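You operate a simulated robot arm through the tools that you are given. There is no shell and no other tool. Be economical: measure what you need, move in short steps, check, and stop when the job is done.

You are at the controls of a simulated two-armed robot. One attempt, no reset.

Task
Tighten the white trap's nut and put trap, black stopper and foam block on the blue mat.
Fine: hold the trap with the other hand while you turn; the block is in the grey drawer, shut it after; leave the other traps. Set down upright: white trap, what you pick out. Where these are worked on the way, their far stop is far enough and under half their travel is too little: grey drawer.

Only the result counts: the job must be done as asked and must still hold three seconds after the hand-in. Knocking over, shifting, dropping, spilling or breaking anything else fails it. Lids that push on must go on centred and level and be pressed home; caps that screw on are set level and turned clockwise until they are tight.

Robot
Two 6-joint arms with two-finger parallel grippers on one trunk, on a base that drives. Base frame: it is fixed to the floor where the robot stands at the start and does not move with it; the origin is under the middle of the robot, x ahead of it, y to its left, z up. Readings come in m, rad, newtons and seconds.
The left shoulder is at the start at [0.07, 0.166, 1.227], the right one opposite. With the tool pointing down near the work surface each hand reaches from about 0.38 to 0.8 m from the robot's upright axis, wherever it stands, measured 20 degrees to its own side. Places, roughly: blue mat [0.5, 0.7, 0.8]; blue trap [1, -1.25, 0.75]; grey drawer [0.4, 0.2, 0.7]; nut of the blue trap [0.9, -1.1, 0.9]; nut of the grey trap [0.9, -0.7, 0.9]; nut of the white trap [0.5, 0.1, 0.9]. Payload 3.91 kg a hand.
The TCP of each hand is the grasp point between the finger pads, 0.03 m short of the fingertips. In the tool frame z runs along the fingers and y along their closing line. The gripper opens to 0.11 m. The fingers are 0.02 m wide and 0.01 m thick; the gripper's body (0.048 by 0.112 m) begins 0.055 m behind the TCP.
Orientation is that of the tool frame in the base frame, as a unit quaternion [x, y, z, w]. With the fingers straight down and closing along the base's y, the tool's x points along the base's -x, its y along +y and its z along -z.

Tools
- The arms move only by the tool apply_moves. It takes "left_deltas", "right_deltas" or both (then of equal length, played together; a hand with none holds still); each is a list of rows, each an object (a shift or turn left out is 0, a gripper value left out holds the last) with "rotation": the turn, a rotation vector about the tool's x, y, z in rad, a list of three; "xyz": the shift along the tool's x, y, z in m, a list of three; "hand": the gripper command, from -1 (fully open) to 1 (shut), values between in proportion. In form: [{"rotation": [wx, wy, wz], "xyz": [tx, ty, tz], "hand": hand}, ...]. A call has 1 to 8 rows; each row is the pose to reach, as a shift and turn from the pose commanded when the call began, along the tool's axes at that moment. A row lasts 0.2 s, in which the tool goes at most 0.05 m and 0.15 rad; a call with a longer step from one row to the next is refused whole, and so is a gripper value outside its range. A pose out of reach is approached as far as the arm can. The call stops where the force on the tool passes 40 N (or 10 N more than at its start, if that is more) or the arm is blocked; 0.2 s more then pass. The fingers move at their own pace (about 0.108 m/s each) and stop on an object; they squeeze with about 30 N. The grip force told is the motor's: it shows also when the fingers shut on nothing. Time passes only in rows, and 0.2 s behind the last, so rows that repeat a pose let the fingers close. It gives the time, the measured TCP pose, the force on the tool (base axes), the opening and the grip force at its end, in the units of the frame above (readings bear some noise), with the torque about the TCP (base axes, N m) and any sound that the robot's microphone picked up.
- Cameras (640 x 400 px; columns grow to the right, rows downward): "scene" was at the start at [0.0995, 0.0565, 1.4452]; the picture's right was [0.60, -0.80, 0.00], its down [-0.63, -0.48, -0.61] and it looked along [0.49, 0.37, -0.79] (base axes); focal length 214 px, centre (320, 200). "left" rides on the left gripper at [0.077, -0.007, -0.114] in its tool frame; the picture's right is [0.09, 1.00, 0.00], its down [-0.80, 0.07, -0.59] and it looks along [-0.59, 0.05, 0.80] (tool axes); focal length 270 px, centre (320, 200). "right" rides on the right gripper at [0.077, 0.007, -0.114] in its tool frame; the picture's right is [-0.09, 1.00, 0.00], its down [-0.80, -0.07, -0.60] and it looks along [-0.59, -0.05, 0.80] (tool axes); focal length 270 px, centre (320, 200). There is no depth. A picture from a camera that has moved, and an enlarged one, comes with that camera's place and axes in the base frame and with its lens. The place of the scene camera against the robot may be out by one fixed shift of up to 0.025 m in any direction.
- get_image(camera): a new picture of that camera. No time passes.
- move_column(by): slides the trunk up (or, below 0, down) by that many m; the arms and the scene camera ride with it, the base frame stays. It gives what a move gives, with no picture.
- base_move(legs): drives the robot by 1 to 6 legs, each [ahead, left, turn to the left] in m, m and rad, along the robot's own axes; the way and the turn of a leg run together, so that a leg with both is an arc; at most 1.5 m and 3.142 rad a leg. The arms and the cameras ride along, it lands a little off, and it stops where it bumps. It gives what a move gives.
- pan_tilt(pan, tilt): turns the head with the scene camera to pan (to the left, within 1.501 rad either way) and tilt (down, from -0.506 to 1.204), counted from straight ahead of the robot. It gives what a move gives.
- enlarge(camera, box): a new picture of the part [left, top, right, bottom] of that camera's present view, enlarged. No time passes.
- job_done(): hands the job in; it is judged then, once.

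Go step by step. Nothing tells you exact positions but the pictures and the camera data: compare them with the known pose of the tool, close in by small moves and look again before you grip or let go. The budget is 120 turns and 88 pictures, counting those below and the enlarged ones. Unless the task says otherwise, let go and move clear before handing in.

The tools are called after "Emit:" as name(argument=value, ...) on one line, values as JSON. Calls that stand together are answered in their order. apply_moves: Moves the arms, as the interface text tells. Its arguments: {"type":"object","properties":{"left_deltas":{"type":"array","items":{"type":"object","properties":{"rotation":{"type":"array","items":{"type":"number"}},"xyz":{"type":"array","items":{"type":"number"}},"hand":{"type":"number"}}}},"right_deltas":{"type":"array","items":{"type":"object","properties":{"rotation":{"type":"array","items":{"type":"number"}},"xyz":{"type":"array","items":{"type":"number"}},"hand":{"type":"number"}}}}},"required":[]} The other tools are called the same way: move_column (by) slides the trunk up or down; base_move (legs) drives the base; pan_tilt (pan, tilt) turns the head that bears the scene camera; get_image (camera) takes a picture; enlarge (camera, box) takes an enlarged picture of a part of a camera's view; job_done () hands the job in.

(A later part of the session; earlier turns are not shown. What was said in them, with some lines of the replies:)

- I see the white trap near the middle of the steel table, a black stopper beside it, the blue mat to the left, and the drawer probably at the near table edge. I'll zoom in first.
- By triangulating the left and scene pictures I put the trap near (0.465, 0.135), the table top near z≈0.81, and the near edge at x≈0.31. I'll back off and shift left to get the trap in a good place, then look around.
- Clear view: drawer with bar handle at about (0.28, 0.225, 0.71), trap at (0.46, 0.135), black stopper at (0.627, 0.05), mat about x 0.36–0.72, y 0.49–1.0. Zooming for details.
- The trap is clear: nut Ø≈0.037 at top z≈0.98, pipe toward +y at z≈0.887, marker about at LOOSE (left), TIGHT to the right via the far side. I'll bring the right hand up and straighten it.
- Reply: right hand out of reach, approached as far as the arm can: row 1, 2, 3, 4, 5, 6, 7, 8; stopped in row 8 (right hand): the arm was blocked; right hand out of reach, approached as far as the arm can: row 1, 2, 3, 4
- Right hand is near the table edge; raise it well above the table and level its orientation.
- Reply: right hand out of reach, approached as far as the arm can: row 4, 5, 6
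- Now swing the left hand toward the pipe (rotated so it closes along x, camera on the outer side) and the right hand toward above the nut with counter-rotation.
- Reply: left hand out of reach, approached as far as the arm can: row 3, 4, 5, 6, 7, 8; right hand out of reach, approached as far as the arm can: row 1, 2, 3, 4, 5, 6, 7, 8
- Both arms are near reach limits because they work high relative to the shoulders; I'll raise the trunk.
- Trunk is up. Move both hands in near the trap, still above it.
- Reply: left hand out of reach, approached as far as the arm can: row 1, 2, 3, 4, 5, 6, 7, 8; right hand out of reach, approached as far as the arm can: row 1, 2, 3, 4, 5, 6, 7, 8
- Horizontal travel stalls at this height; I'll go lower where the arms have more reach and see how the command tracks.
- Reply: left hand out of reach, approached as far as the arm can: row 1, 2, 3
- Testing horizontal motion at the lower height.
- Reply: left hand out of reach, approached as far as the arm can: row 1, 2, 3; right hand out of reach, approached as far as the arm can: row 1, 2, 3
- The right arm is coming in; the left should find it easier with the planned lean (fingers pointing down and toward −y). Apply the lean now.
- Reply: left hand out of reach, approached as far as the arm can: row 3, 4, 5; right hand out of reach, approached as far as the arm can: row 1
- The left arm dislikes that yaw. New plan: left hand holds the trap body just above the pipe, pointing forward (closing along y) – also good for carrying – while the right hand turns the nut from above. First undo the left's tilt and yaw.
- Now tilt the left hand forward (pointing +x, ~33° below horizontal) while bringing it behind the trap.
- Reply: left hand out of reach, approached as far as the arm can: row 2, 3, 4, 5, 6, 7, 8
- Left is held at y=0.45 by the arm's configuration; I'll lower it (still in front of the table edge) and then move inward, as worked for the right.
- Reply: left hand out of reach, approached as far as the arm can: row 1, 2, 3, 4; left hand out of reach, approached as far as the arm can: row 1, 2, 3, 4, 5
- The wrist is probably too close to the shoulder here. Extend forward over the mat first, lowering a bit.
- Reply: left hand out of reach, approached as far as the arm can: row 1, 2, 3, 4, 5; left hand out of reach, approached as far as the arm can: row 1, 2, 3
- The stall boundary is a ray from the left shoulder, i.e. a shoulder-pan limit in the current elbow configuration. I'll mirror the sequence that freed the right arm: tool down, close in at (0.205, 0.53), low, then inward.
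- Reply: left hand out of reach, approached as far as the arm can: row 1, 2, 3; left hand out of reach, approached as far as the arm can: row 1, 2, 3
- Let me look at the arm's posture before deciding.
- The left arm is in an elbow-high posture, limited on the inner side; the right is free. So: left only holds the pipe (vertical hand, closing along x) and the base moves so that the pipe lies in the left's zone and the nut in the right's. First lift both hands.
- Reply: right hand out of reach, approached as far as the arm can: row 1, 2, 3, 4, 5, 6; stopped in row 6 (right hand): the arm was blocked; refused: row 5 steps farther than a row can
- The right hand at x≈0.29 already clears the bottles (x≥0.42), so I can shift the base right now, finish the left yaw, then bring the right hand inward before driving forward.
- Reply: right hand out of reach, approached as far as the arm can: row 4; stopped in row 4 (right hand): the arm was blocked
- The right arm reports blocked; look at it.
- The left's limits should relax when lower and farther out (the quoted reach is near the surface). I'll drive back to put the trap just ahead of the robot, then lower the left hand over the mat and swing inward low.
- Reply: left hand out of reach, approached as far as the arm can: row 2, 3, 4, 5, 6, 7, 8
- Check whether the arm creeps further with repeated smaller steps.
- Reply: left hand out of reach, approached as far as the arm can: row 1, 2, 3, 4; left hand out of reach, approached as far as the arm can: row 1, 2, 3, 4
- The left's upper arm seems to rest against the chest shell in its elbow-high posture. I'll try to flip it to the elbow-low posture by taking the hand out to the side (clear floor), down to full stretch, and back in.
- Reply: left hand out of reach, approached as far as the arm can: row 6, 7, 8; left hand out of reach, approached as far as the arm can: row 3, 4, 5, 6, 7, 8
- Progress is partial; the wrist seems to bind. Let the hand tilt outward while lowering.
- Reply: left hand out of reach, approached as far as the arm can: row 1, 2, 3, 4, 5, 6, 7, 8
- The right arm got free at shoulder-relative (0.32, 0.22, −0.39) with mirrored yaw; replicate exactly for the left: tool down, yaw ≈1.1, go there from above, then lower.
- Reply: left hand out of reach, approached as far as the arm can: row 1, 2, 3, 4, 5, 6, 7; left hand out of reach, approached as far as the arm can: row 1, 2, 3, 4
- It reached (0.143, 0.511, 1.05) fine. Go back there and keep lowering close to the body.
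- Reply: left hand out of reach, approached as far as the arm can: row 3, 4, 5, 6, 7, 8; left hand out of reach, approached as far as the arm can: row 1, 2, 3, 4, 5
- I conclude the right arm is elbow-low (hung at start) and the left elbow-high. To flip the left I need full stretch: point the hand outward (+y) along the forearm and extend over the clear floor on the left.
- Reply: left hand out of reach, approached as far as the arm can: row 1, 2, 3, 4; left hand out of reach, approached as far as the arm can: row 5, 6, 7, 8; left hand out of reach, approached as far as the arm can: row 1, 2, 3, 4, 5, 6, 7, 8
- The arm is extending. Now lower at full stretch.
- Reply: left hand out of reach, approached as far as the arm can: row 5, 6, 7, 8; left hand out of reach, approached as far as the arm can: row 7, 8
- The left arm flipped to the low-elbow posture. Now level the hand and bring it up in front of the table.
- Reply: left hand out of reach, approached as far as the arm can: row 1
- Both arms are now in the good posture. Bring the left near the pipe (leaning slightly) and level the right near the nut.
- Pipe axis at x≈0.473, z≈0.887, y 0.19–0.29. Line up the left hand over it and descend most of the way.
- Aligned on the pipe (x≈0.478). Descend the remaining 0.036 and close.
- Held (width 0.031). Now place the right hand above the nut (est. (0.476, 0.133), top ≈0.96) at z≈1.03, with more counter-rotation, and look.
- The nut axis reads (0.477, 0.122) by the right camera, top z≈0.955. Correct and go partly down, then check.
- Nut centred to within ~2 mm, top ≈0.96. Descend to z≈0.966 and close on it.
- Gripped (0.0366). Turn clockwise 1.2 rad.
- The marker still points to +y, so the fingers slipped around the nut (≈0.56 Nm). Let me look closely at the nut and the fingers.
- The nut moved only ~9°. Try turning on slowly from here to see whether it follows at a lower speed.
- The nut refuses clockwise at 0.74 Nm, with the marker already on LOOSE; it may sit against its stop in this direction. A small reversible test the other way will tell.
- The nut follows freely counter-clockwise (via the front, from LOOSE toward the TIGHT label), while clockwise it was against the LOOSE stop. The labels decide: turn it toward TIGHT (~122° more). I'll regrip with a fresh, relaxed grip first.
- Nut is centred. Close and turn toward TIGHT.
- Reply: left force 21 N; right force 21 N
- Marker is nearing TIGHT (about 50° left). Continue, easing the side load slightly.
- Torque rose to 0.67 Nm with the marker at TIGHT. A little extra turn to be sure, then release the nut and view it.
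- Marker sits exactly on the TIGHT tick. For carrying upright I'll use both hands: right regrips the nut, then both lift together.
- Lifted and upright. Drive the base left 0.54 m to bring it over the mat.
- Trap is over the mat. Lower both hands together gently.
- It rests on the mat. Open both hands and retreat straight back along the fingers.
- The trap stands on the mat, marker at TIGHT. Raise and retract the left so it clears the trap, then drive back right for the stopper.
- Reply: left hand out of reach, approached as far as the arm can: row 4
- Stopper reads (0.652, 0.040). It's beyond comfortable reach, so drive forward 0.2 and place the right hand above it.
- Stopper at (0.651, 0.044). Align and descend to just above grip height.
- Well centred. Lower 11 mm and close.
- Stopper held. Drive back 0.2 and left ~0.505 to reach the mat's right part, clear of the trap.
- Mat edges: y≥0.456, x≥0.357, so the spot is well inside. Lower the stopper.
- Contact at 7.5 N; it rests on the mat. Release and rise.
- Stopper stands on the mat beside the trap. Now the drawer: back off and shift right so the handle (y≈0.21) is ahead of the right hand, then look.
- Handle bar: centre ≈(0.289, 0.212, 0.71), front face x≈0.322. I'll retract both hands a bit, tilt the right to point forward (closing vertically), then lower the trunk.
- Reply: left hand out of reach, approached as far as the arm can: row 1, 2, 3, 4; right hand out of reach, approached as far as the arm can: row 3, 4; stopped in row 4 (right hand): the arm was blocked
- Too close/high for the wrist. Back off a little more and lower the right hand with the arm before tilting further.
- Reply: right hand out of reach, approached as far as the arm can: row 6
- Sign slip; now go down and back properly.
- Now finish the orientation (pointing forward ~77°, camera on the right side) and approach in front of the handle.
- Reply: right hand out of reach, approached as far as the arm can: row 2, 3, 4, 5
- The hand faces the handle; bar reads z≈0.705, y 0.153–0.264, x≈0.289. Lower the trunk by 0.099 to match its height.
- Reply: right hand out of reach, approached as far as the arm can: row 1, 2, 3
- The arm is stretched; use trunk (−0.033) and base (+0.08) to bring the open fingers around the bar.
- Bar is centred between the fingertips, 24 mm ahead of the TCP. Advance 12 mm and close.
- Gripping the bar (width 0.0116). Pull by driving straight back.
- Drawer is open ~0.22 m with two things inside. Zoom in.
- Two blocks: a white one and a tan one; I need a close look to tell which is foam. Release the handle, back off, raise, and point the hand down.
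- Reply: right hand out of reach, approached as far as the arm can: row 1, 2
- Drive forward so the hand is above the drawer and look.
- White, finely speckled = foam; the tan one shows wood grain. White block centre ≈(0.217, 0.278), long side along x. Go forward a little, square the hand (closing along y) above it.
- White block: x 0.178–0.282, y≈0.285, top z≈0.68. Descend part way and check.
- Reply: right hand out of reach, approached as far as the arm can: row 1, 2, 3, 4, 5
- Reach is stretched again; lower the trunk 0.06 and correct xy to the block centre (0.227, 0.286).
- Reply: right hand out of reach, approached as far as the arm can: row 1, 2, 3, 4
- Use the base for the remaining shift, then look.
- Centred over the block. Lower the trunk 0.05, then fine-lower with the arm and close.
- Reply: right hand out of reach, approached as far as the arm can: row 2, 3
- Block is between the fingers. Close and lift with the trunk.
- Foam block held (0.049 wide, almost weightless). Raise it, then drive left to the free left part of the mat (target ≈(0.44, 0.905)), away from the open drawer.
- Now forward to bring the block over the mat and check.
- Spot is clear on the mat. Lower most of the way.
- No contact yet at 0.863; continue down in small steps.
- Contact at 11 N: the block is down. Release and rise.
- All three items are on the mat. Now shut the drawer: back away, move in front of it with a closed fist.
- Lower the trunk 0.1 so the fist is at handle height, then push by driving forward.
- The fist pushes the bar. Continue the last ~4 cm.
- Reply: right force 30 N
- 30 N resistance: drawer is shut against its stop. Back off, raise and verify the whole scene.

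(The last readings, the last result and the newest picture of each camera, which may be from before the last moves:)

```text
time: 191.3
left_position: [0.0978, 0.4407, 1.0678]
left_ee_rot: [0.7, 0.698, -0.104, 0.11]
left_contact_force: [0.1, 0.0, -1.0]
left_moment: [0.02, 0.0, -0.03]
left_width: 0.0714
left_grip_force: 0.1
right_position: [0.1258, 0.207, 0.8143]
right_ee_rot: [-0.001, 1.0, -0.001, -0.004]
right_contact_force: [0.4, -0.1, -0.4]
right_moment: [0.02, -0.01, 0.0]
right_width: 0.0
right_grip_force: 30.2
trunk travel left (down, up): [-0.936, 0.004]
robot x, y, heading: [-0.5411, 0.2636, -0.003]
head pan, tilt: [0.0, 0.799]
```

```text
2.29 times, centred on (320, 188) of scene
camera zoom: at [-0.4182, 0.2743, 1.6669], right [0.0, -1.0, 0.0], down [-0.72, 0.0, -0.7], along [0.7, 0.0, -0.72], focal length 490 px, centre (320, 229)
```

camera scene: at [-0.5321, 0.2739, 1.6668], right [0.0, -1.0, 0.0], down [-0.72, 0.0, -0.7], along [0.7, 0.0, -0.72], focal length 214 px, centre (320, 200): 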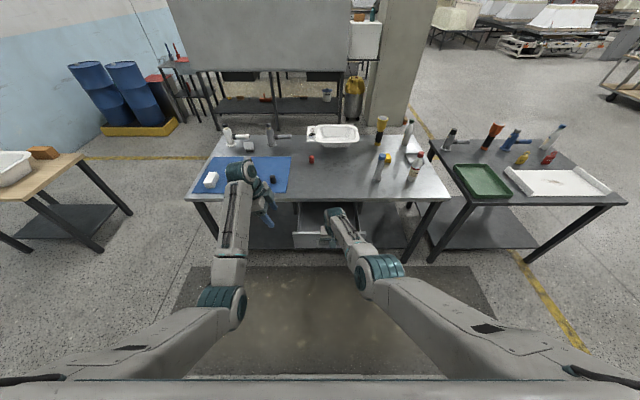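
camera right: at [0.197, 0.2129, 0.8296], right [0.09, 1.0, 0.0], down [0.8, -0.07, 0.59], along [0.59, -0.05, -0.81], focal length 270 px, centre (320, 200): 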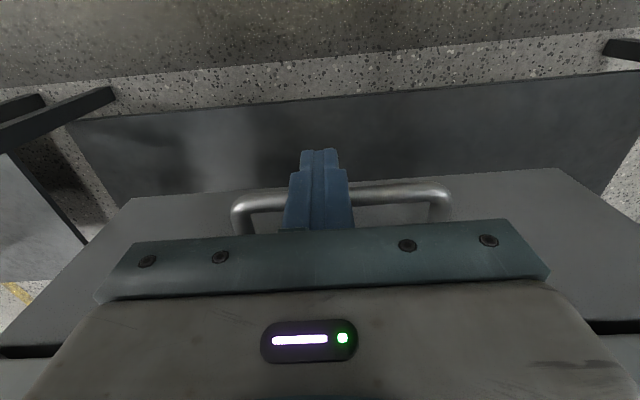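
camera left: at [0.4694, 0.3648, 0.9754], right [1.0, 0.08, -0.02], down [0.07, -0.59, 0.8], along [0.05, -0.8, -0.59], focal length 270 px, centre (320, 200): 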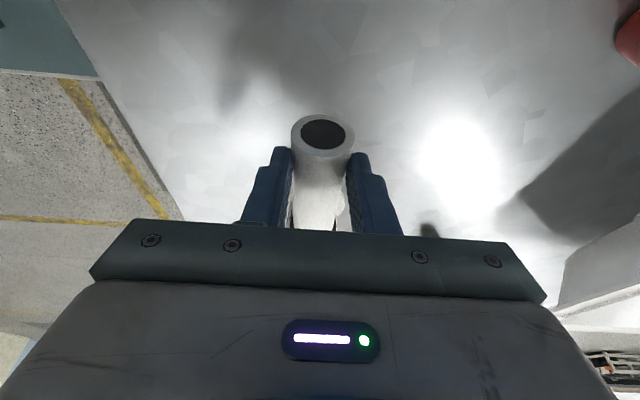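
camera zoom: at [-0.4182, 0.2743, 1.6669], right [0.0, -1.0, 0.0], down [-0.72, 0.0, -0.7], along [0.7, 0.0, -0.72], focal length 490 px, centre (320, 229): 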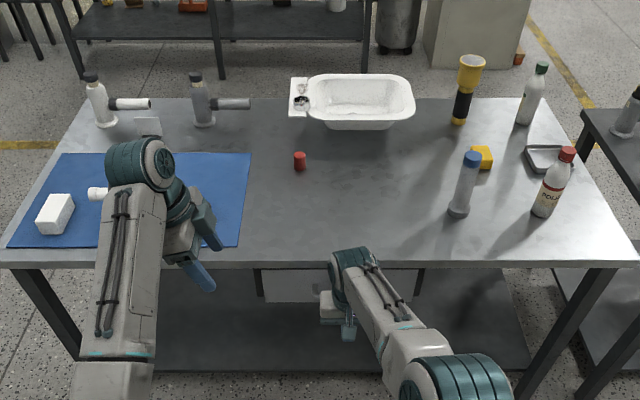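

Drawer looks shut. One last look at the mat with the arm out of the way.

Emit:
base_move(legs=[[0, -0.3, 0]])

Emit:
pan_tilt(pan=0.5, tilt=0.75)

Emit:
enlarge(camera="scene", box=[160, 60, 480, 260])

```text
time: 193.4
left_position: [0.0982, 0.1372, 1.0673]
left_ee_rot: [0.7, 0.698, -0.104, 0.11]
left_contact_force: [0.4, 0.4, -0.3]
left_moment: [0.01, -0.02, 0.0]
left_width: 0.0713
left_grip_force: 0.0
right_position: [0.125, -0.0954, 0.8129]
right_ee_rot: [0.0, 1.0, -0.002, -0.004]
right_contact_force: [-0.3, 0.6, -0.2]
right_moment: [-0.02, 0.01, 0.02]
right_width: 0.0
right_grip_force: 29.8
trunk travel left (down, up): [-0.936, 0.004]
robot x, y, heading: [-0.5418, -0.0384, 0.002]
head pan, tilt: [0.0, 0.799]
```

```text
time: 194.3
left_position: [0.0974, 0.1359, 1.0683]
left_ee_rot: [0.701, 0.697, -0.104, 0.108]
left_contact_force: [-0.4, -0.4, 1.0]
left_moment: [-0.03, 0.03, 0.01]
left_width: 0.0715
left_grip_force: 0.1
right_position: [0.124, -0.0979, 0.8128]
right_ee_rot: [-0.001, 1.0, 0.0, -0.004]
right_contact_force: [-0.1, -1.0, -0.1]
right_moment: [-0.03, -0.02, 0.02]
right_width: 0.0001
right_grip_force: 29.7
trunk travel left (down, up): [-0.936, 0.004]
robot x, y, heading: [-0.5376, -0.0424, -0.006]
head pan, tilt: [0.499, 0.75]
```

```text
2.00 times, centred on (320, 160) of scene
camera zoom: at [-0.4267, 0.0105, 1.6709], right [0.47, -0.88, 0.0], down [-0.6, -0.32, -0.73], along [0.64, 0.35, -0.68], focal length 429 px, centre (320, 280)
```

zoom: 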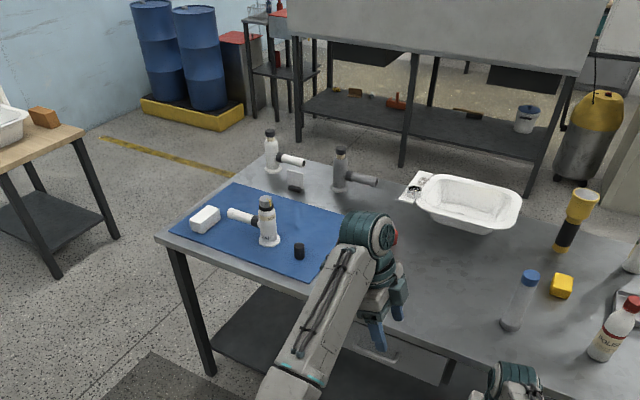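

The trap with its nut at TIGHT, the black stopper and the foam block all stand on the mat. The drawer is shut and the hands are clear, so I'm handing in.

Emit:
job_done()

```text
The job is handed in.
```

I handed the job in: the white trap, black stopper and foam block are standing upright on the blue mat, and the grey drawer is shut.

- **Nut:** It would not turn clockwise from LOOSE; it was already at a stop that way. I turned it counter-clockwise to the printed TIGHT mark, where it met firm resistance. The left hand held the trap throughout. I trusted the trap's own labels over your note that screw caps tighten clockwise.
- **Block:** The drawer held two blocks. I took the white speckled one as the foam, and it weighed almost nothing. I left the tan, wood-grained one inside.
- **Drawer:** I pulled it out about 0.22 m and didn't feel a far stop, so I can't say how much of its travel that was. I pushed it shut until it met about 30 N of resistance.
- **Everything else:** The other traps and items on the table looked undisturbed in the final picture.
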